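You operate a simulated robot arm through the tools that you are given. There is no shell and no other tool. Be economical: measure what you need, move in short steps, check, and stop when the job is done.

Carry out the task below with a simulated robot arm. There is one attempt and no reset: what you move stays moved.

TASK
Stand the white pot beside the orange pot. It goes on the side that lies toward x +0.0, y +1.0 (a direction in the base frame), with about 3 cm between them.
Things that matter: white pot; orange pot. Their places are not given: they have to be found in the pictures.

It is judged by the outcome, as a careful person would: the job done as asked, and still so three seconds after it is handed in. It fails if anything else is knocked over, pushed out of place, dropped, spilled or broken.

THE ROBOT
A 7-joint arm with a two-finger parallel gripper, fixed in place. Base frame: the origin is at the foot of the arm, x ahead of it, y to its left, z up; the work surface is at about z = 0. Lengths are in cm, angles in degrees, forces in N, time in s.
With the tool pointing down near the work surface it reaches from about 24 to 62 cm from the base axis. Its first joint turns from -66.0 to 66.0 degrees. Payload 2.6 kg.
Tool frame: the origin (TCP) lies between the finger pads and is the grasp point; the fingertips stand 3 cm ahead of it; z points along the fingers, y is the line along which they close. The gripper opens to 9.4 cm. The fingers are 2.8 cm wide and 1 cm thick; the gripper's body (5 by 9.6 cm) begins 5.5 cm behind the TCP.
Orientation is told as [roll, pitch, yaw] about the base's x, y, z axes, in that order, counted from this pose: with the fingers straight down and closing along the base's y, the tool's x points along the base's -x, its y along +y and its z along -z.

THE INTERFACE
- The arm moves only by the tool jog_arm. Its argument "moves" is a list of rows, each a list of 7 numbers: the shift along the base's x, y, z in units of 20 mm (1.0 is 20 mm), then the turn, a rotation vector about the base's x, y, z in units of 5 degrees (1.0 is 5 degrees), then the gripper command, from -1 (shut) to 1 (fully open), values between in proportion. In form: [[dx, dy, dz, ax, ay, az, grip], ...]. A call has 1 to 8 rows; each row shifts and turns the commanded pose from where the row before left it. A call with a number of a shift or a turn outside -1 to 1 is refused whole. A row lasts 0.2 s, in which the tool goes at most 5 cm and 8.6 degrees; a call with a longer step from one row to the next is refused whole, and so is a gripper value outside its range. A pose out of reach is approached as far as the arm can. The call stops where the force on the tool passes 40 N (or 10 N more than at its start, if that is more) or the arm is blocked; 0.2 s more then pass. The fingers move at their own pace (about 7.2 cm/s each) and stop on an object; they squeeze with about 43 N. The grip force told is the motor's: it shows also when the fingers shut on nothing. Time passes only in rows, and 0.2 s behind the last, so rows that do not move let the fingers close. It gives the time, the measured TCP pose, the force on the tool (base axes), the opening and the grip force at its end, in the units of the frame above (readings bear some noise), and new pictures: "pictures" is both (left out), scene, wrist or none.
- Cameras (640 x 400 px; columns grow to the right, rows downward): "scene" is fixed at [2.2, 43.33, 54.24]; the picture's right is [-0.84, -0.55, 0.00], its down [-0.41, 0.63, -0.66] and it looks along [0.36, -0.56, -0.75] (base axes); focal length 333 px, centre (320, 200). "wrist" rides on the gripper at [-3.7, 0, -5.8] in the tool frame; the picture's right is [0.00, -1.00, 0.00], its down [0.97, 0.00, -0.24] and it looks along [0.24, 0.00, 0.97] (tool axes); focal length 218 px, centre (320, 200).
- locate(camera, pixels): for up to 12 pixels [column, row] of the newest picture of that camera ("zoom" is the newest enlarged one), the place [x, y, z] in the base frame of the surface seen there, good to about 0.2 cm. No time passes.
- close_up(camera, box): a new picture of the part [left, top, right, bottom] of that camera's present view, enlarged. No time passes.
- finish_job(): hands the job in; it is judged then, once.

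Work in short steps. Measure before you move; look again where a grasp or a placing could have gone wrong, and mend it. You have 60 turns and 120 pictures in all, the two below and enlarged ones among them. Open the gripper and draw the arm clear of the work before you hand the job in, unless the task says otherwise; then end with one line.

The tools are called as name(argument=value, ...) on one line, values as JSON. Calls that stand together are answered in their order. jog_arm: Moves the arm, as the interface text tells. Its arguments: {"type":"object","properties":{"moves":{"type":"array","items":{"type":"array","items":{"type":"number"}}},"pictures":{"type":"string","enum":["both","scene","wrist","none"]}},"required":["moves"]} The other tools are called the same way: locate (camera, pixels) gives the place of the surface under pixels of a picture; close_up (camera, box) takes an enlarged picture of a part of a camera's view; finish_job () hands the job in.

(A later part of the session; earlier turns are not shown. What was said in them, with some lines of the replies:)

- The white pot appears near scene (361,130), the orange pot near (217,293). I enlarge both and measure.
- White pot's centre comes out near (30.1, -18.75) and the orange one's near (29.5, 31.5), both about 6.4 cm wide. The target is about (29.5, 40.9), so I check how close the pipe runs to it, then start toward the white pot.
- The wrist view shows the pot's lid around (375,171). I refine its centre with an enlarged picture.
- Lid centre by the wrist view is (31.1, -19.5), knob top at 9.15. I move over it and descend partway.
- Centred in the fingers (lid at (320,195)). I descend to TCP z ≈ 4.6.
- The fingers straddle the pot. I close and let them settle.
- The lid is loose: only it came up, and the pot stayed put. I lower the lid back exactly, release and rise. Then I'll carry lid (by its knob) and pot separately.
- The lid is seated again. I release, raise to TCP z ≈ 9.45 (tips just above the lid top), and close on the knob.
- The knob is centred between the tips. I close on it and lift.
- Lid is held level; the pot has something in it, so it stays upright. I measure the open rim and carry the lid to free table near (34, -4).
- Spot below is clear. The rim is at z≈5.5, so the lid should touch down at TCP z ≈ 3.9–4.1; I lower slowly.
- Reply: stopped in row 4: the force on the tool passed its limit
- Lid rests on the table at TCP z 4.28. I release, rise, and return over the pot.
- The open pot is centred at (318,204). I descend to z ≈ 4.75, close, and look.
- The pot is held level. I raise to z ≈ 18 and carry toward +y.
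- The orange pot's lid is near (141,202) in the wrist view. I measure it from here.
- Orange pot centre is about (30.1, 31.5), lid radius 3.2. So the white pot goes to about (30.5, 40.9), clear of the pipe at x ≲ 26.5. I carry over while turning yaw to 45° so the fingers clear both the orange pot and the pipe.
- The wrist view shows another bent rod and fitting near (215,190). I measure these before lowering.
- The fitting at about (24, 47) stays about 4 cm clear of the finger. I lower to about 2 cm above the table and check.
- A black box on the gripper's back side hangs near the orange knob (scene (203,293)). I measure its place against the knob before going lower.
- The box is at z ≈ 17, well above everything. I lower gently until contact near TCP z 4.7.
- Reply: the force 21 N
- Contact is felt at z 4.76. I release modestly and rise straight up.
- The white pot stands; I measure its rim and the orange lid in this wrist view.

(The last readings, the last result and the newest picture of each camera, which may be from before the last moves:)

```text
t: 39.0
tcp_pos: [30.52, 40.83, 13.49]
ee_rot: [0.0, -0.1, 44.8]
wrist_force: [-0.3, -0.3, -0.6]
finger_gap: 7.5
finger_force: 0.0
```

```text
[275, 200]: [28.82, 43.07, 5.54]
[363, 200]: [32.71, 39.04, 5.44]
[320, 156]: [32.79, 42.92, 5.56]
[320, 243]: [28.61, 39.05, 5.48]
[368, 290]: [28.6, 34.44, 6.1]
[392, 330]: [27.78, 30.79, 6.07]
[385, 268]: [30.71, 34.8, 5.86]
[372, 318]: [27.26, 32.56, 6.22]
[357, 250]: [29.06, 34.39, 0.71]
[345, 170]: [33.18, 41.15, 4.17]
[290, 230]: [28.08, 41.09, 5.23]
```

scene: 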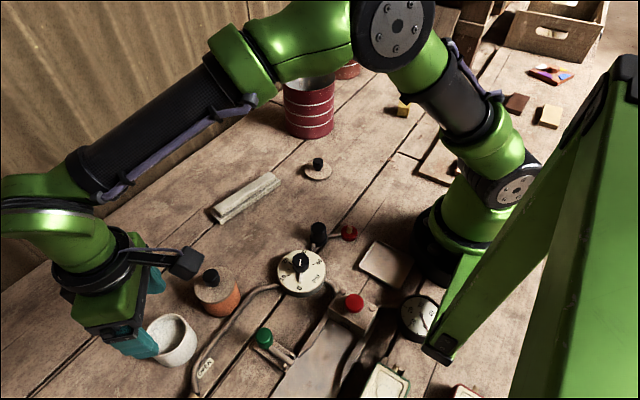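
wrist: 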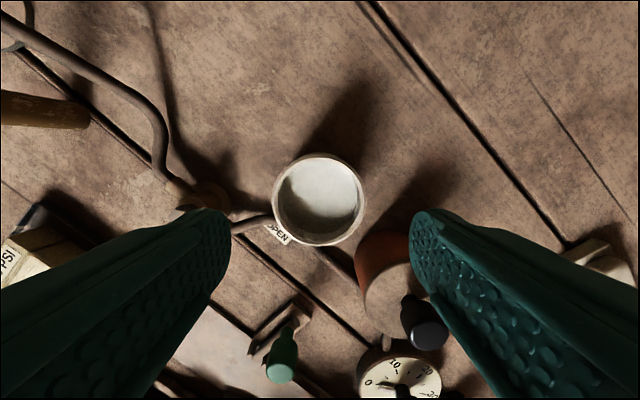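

White rim centre is (30.7, 41.0), so the gap to the orange pot is about 3.1 cm on its +y side. Now I go back for the lid at (34, -4.1), turning yaw back.

jog_arm(moves=[[0, 0, 1, 0, 0, 0, 0.6], [0, 0, 1, 0, 0, 0, 0.6], [0, -1, 0, 0, 0, -1, 0.6], [0, -1, 0, 0, 0, -1, 0.6], [0, -1, 0, 0, 0, -1, 0.6], [0, -1, 0, 0, 0, -1, 0.6], [0, -1, 0, 0, 0, -1, 0.6], [0, -1, 0, 0, 0, -1, 0.6]], pictures="none")

jog_arm(moves=[[0, -1, 0, 0, 0, -1, 0.6], [0, -1, 0, 0, 0, -1, 0.6], [0, -1, 0, 0, 0, -0.93, 0.6], [0.25, -1, 0, 0, 0, 0, 0.6], [0.25, -1, 0, 0, 0, 0, 0.6], [0.25, -1, 0, 0, 0, 0, 0.6], [0.25, -1, 0, 0, 0, 0, 0.6], [0.25, -1, 0, 0, 0, 0, 0.6]], pictures="none")

jog_arm(moves=[[0.25, -1, 0, 0, 0, 0, 0.6], [0.2, -1, 0, 0, 0, 0, 0.6], [0, -1, 0, 0, 0, 0, 0.6], [0, -1, 0, 0, 0, 0, 0.6], [0, -1, 0, 0, 0, 0, 0.6], [0, -1, 0, 0, 0, 0, 0.6], [0, -1, 0, 0, 0, 0, 0.6], [0, -1, 0, 0, 0, 0, 0.6]], pictures="both")

```text
t: 40.8
tcp_pos: [30.51, 28.9, 17.62]
ee_rot: [0.2, -0.1, 14.5]
wrist_force: [0.9, 0.4, 0.8]
finger_gap: 7.51
finger_force: 0.0
```

```text
t: 42.6
tcp_pos: [32.96, 12.68, 17.41]
ee_rot: [0.1, -0.2, 0.3]
wrist_force: [-0.7, -0.3, 0.2]
finger_gap: 7.52
finger_force: 0.1
```

```text
t: 44.4
tcp_pos: [33.84, -3.04, 17.78]
ee_rot: [0.2, -0.1, 0.2]
wrist_force: [-0.3, -0.4, -0.3]
finger_gap: 7.5
finger_force: 0.1
```

scene: 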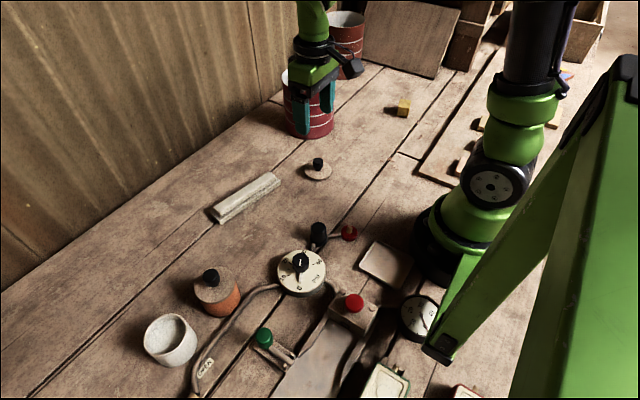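
wrist: 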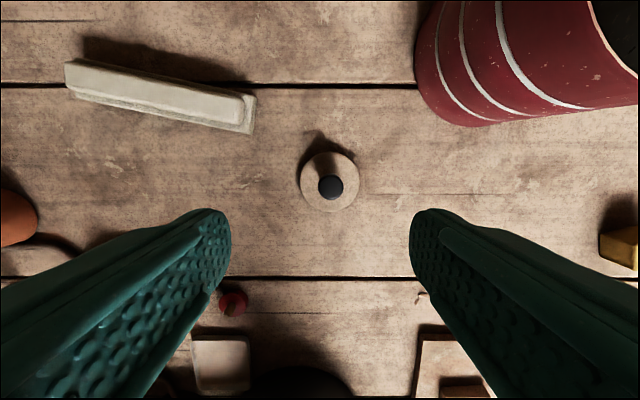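

Lid visible at (330,182). I shift to y ≈ -4.1 and lower to TCP z ≈ 4.35.

jog_arm(moves=[[0.03, -0.5, -0.5, 0, 0, 0, 0.6], [0, 0, -1, 0, 0, 0, 0.6], [0, 0, -1, 0, 0, 0, 0.6], [0, 0, -1, 0, 0, 0, 0.6], [0, 0, -1, 0, 0, 0, 0.6], [0, 0, -1, 0, 0, 0, 0.6], [0, 0, -1, 0, 0, 0, 0.6], [0, 0, 0, 0, 0, 0, 0.6]], pictures="wrist")

```text
t: 46.2
tcp_pos: [33.89, -4.09, 4.53]
ee_rot: [-0.1, -0.1, 0.1]
wrist_force: [-1.0, 0.6, -0.1]
finger_gap: 7.51
finger_force: 0.0
```

wrist: 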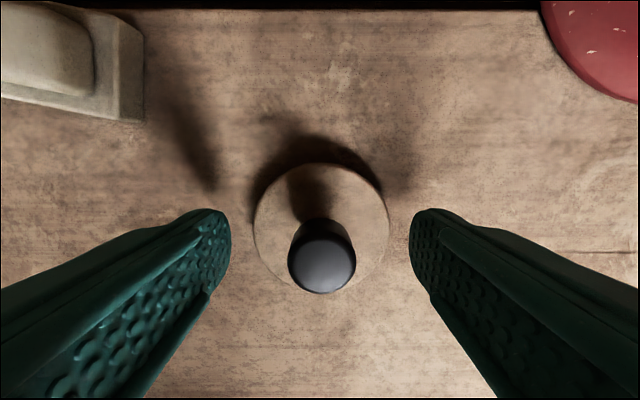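

Knob centred at (322,262). I lower 2 mm, close, and lift.

jog_arm(moves=[[0, 0, -0.1, 0, 0, 0, 0.6], [0, 0, 0, 0, 0, 0, -1], [0, 0, 0, 0, 0, 0, -1], [0, 0, 0, 0, 0, 0, -1], [0, 0, 0, 0, 0, 0, -1], [0, 0, 0, 0, 0, 0, -1], [0, 0, 0, 0, 0, 0, -1]], pictures="none")

jog_arm(moves=[[0, 0, 0.5, 0, 0, 0, -1], [0, 0, 1, 0, 0, 0, -1], [0, 0, 1, 0, 0, 0, -1], [0, 0, 1, 0, 0, 0, -1], [0, 0, 1, 0, 0, 0, -1], [0, 0, 1, 0, 0, 0, -1], [0, 0, 1, 0, 0, 0, -1], [0, 0, 0, 0, 0, 0, -1]], pictures="both")

close_up(camera="scene", box=[260, 60, 380, 135])

```text
t: 47.8
tcp_pos: [33.9, -4.01, 4.25]
ee_rot: [0.0, -0.1, 0.0]
wrist_force: [0.0, 0.9, -0.4]
finger_gap: 2.19
finger_force: 42.9
```

```text
t: 49.6
tcp_pos: [34.06, -3.96, 17.34]
ee_rot: [0.1, -0.1, 0.1]
wrist_force: [0.8, 0.2, 0.4]
finger_gap: 2.19
finger_force: 42.6
```

scene: 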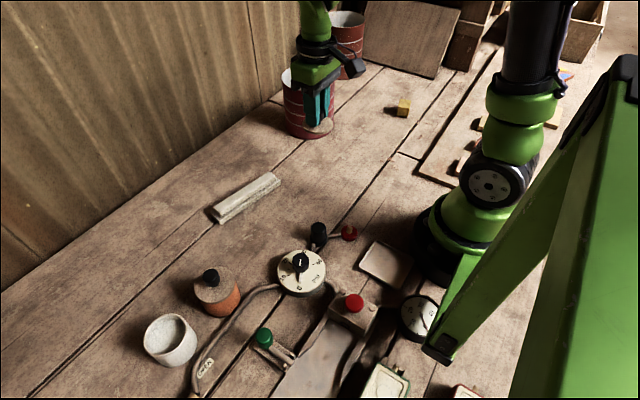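
wrist: 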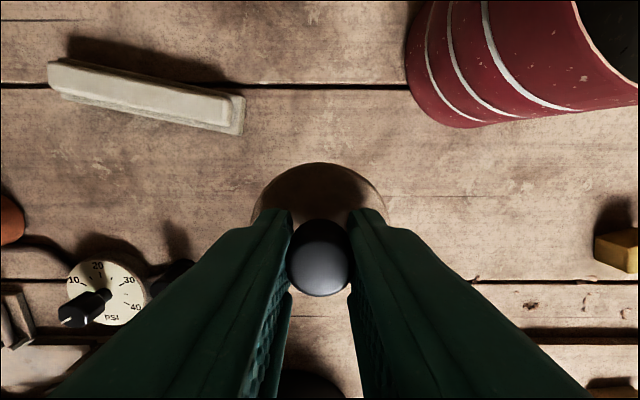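

```text
5.33 times, centred on (320, 98) of scene
```

zoom: 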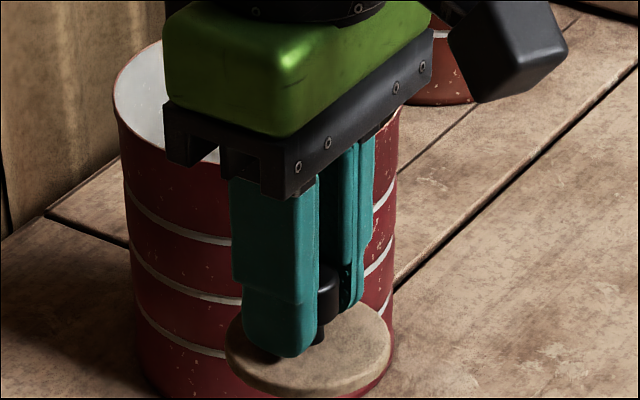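

Lid held level. I carry it back to over the white pot, turning to yaw 45°.

jog_arm(moves=[[0, 0.5, 0, 0, 0, 0, -1], [0, 1, 0, 0, 0, 0, -1], [0, 1, 0, 0, 0, 0, -1], [0, 1, 0, 0, 0, 0, -1], [0, 1, 0, 0, 0, 0, -1], [0, 1, 0, 0, 0, 0, -1], [0, 1, 0, 0, 0, 0, -1], [0, 1, 0, 0, 0, 0, -1]], pictures="none")

jog_arm(moves=[[-0.2, 1, 0, 0, 0, 1, -1], [-0.2, 1, 0, 0, 0, 1, -1], [-0.2, 1, 0, 0, 0, 1, -1], [-0.2, 1, 0, 0, 0, 1, -1], [-0.2, 1, 0, 0, 0, 1, -1], [-0.2, 1, 0, 0, 0, 1, -1], [-0.2, 1, 0, 0, 0, 1, -1], [-0.2, 1, 0, 0, 0, 1, -1]], pictures="none")

jog_arm(moves=[[-0.07, 1, 0, 0, 0, 1, -1], [0, 1, 0, 0, 0, 0, -1], [0, 1, 0, 0, 0, 0, -1], [0, 1, 0, 0, 0, 0, -1], [0, 1, 0, 0, 0, 0, -1], [0, 1, 0, 0, 0, 0, -1], [0, 0.97, 0, 0, 0, 0, -1], [0, 0, 0, 0, 0, 0, -1]], pictures="both")

```text
t: 51.4
tcp_pos: [33.9, 11.04, 17.21]
ee_rot: [0.0, -0.1, 0.1]
wrist_force: [1.2, 0.1, -0.5]
finger_gap: 2.17
finger_force: 43.0
```

```text
t: 53.2
tcp_pos: [30.81, 26.81, 17.16]
ee_rot: [0.0, -0.1, 40.1]
wrist_force: [1.3, 0.6, -0.3]
finger_gap: 2.16
finger_force: 43.4
```

```text
t: 55.0
tcp_pos: [30.52, 40.85, 17.37]
ee_rot: [-0.1, -0.1, 45.1]
wrist_force: [-0.3, 0.2, -0.9]
finger_gap: 2.17
finger_force: 42.7
```

scene: 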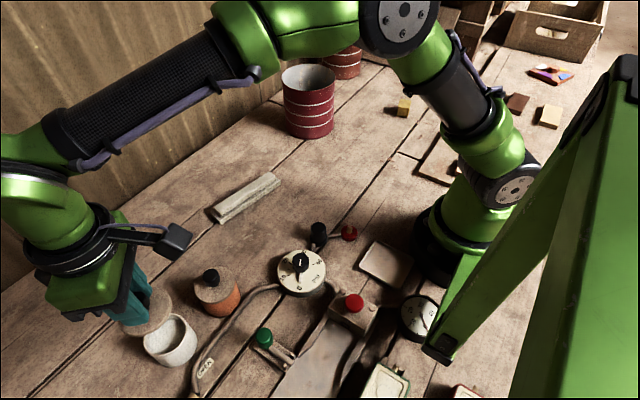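
wrist: 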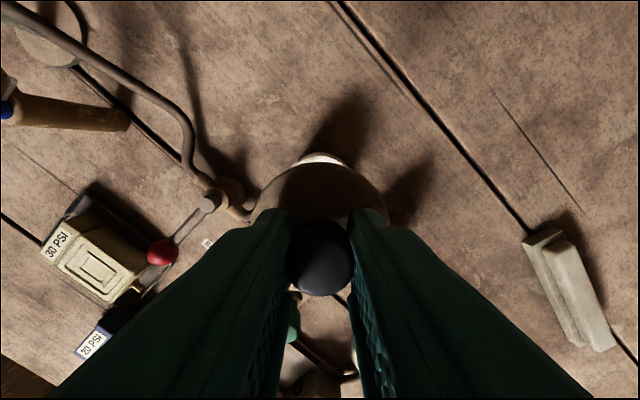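

I lower the lid to just above the rim (TCP ≈ 10.6) and inspect alignment.

jog_arm(moves=[[0.05, 0.05, -1, 0, 0, 0, -1], [0, 0, -1, 0, 0, 0, -1], [0, 0, -1, 0, 0, 0, -1], [0, 0, -0.4, 0, 0, 0, -1], [0, 0, 0, 0, 0, 0, -1]], pictures="both")

close_up(camera="scene", box=[120, 280, 264, 370])

close_up(camera="wrist", box=[240, 130, 400, 230])

```text
t: 56.2
tcp_pos: [30.71, 40.84, 10.48]
ee_rot: [0.1, -0.1, 45.2]
wrist_force: [-0.3, -0.6, -1.2]
finger_gap: 2.16
finger_force: 43.0
```

scene: 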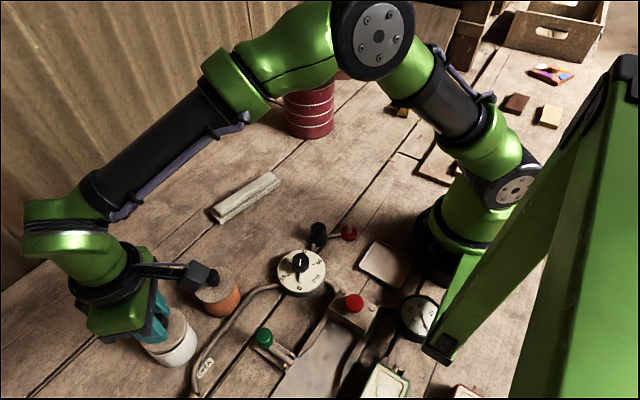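
wrist: 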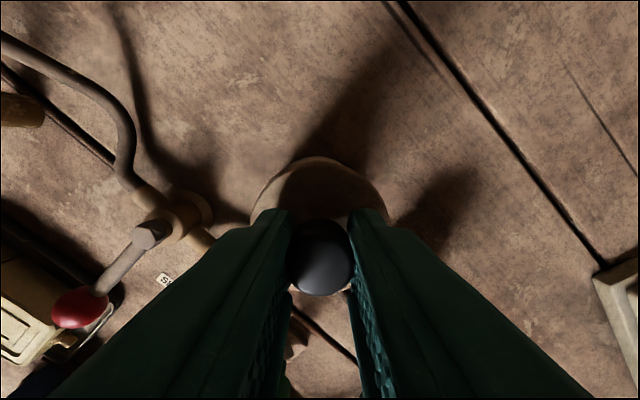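

```text
4.44 times, centred on (192, 325) of scene
```

zoom: 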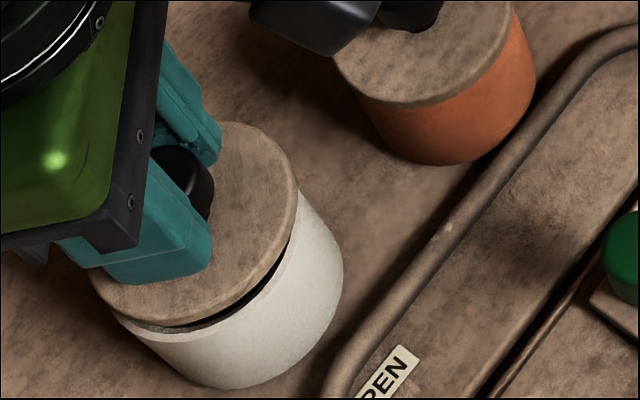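

```text
4.00 times, centred on (320, 180) of wrist
```

zoom: 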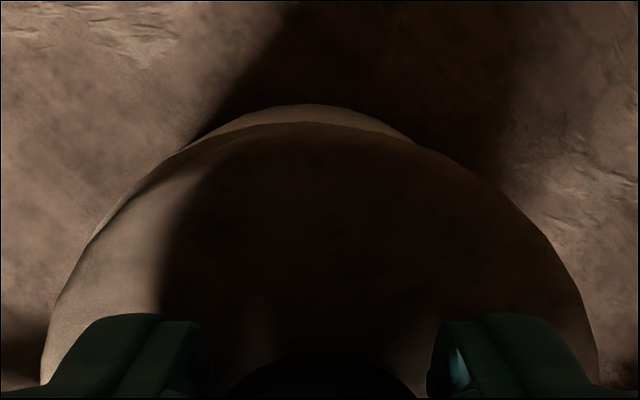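

Alignment looks good with about 9 mm to go. I lower gently to contact.

jog_arm(moves=[[0, 0.03, -0.25, 0, 0, 0, -1], [0, 0, -0.1, 0, 0, 0, -1], [0, 0, -0.05, 0, 0, 0, -1], [0, 0, -0.05, 0, 0, 0, -1], [0, 0, 0, 0, 0, 0, -1]], pictures="scene")

close_up(camera="scene", box=[120, 280, 264, 370])

```text
t: 57.4
tcp_pos: [30.6, 40.95, 9.56]
ee_rot: [0.0, -0.2, 45.1]
wrist_force: [-0.2, 0.6, 0.3]
finger_gap: 2.19
finger_force: 43.1
```

scene: 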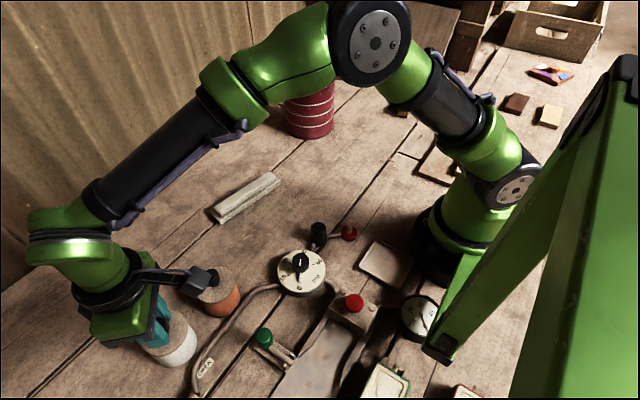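

```text
4.44 times, centred on (192, 325) of scene
```

zoom: 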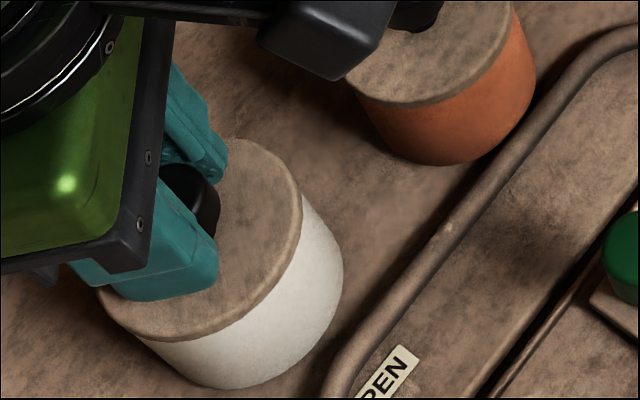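

Nearly seated without any contact force yet; I lower a couple of millimetres more.

jog_arm(moves=[[0, 0, -0.04, 0, 0, 0, -1], [0, 0, -0.04, 0, 0, 0, -1], [0, 0, 0, 0, 0, 0, -1]], pictures="none")

```text
t: 58.2
tcp_pos: [30.74, 40.96, 9.54]
ee_rot: [0.1, 0.0, 45.1]
wrist_force: [-2.9, 0.2, 9.4]
finger_gap: 2.18
finger_force: 43.1
```

Contact is made (9 N). I release and rise straight up.

jog_arm(moves=[[0, 0, 0, 0, 0, 0, 0], [0, 0, 0, 0, 0, 0, 0], [0, 0, 0, 0, 0, 0, 0], [0, 0, 0.5, 0, 0, 0, 0], [0, 0, 1, 0, 0, 0, 0], [0, 0, 1, 0, 0, 0, 0], [0, 0, 1, 0, 0, 0, 0], [0, 0, 1, 0, 0, 0, 0]], pictures="both")

close_up(camera="wrist", box=[240, 140, 400, 240])

```text
t: 60.0
tcp_pos: [30.71, 41.07, 18.32]
ee_rot: [0.0, -0.1, 45.1]
wrist_force: [0.0, 0.4, -0.1]
finger_gap: 4.7
finger_force: 0.1
```

scene: 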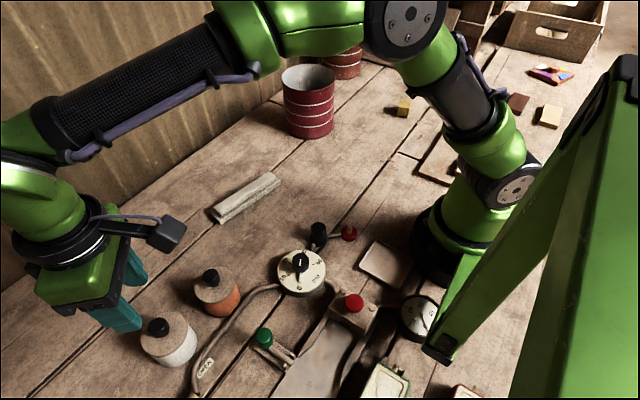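
wrist: 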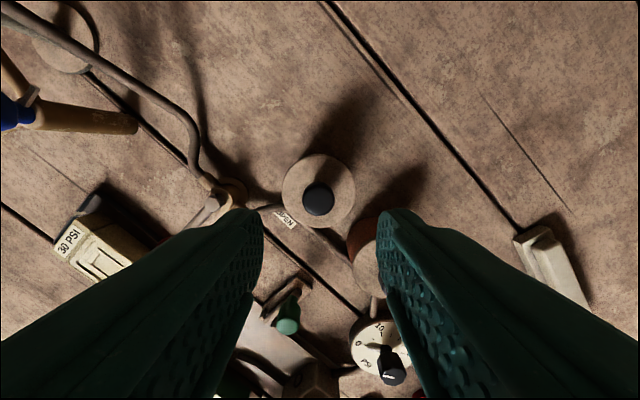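

```text
4.00 times, centred on (320, 190) of wrist
```

zoom: 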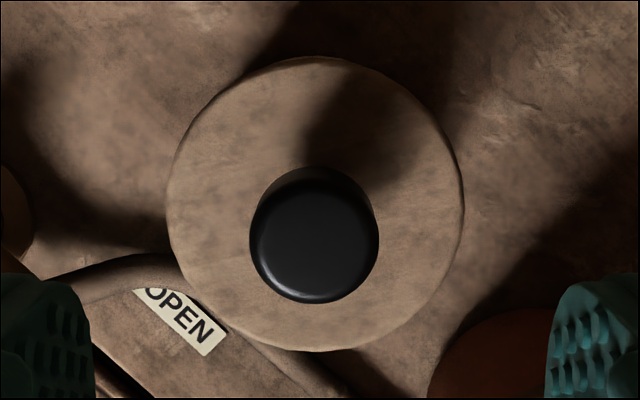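

Lid is centred and seated. I draw the arm away toward -y at height and take a last look.

jog_arm(moves=[[0, 0, 1, 0, 0, 0, 0], [0, 0, 1, 0, 0, 0, 0.5], [0.2, -1, 0.5, 0, 0, -1, 1], [0.2, -1, 0, 0, 0, -1, 1], [0.2, -1, 0, 0, 0, -1, 1], [0, -1, 0, 0, 0, -1, 1], [0, -1, 0, 0, 0, -1, 1], [0, -1, 0, 0, 0, -1, 1]], pictures="none")

jog_arm(moves=[[0, -1, 0, 0, 0, -1, 1], [0, -1, 0, 0, 0, -1, 1], [0, -1, 0, 0, 0, -1, 1], [0, -1, 0, 0, 0, 0, 1], [0, -1, 0, 0, 0, 0, 1], [0, -1, 0, 0, 0, 0, 1], [0, 0, 0, 0, 0, 0, 1]], pictures="scene")

close_up(camera="scene", box=[120, 250, 280, 370])

```text
t: 61.8
tcp_pos: [31.8, 28.92, 23.35]
ee_rot: [0.0, -0.1, 15.0]
wrist_force: [-0.1, -0.4, -0.1]
finger_gap: 9.38
finger_force: 0.0
```

```text
t: 63.4
tcp_pos: [31.93, 16.99, 23.51]
ee_rot: [0.0, -0.1, 0.0]
wrist_force: [-0.5, -0.3, 0.6]
finger_gap: 9.42
finger_force: 0.1
```

scene: 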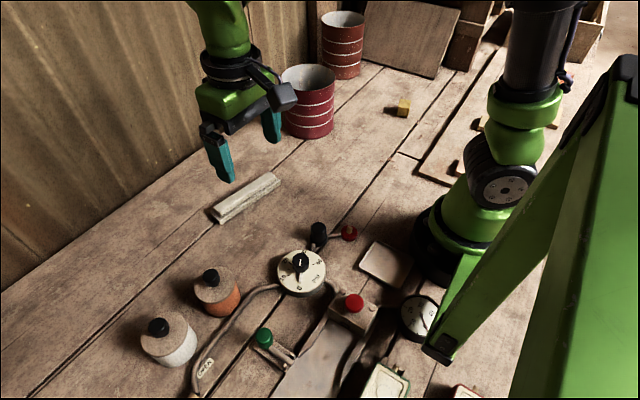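

```text
3.33 times, centred on (200, 310) of scene
```

zoom: 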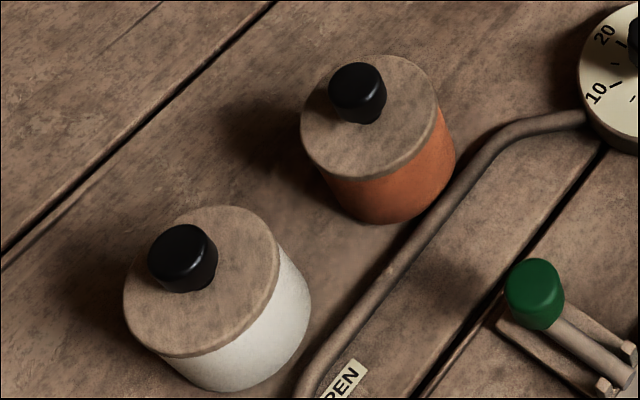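

The white pot stands lidded beside the orange pot. Nothing else has moved, and the arm is clear with the gripper open.

finish_job()

```text
The job is handed in.
```

The white pot now stands on the +y side of the orange pot with about 3 cm between them; its lid turned out to be loose, so I moved it separately and put it back on.
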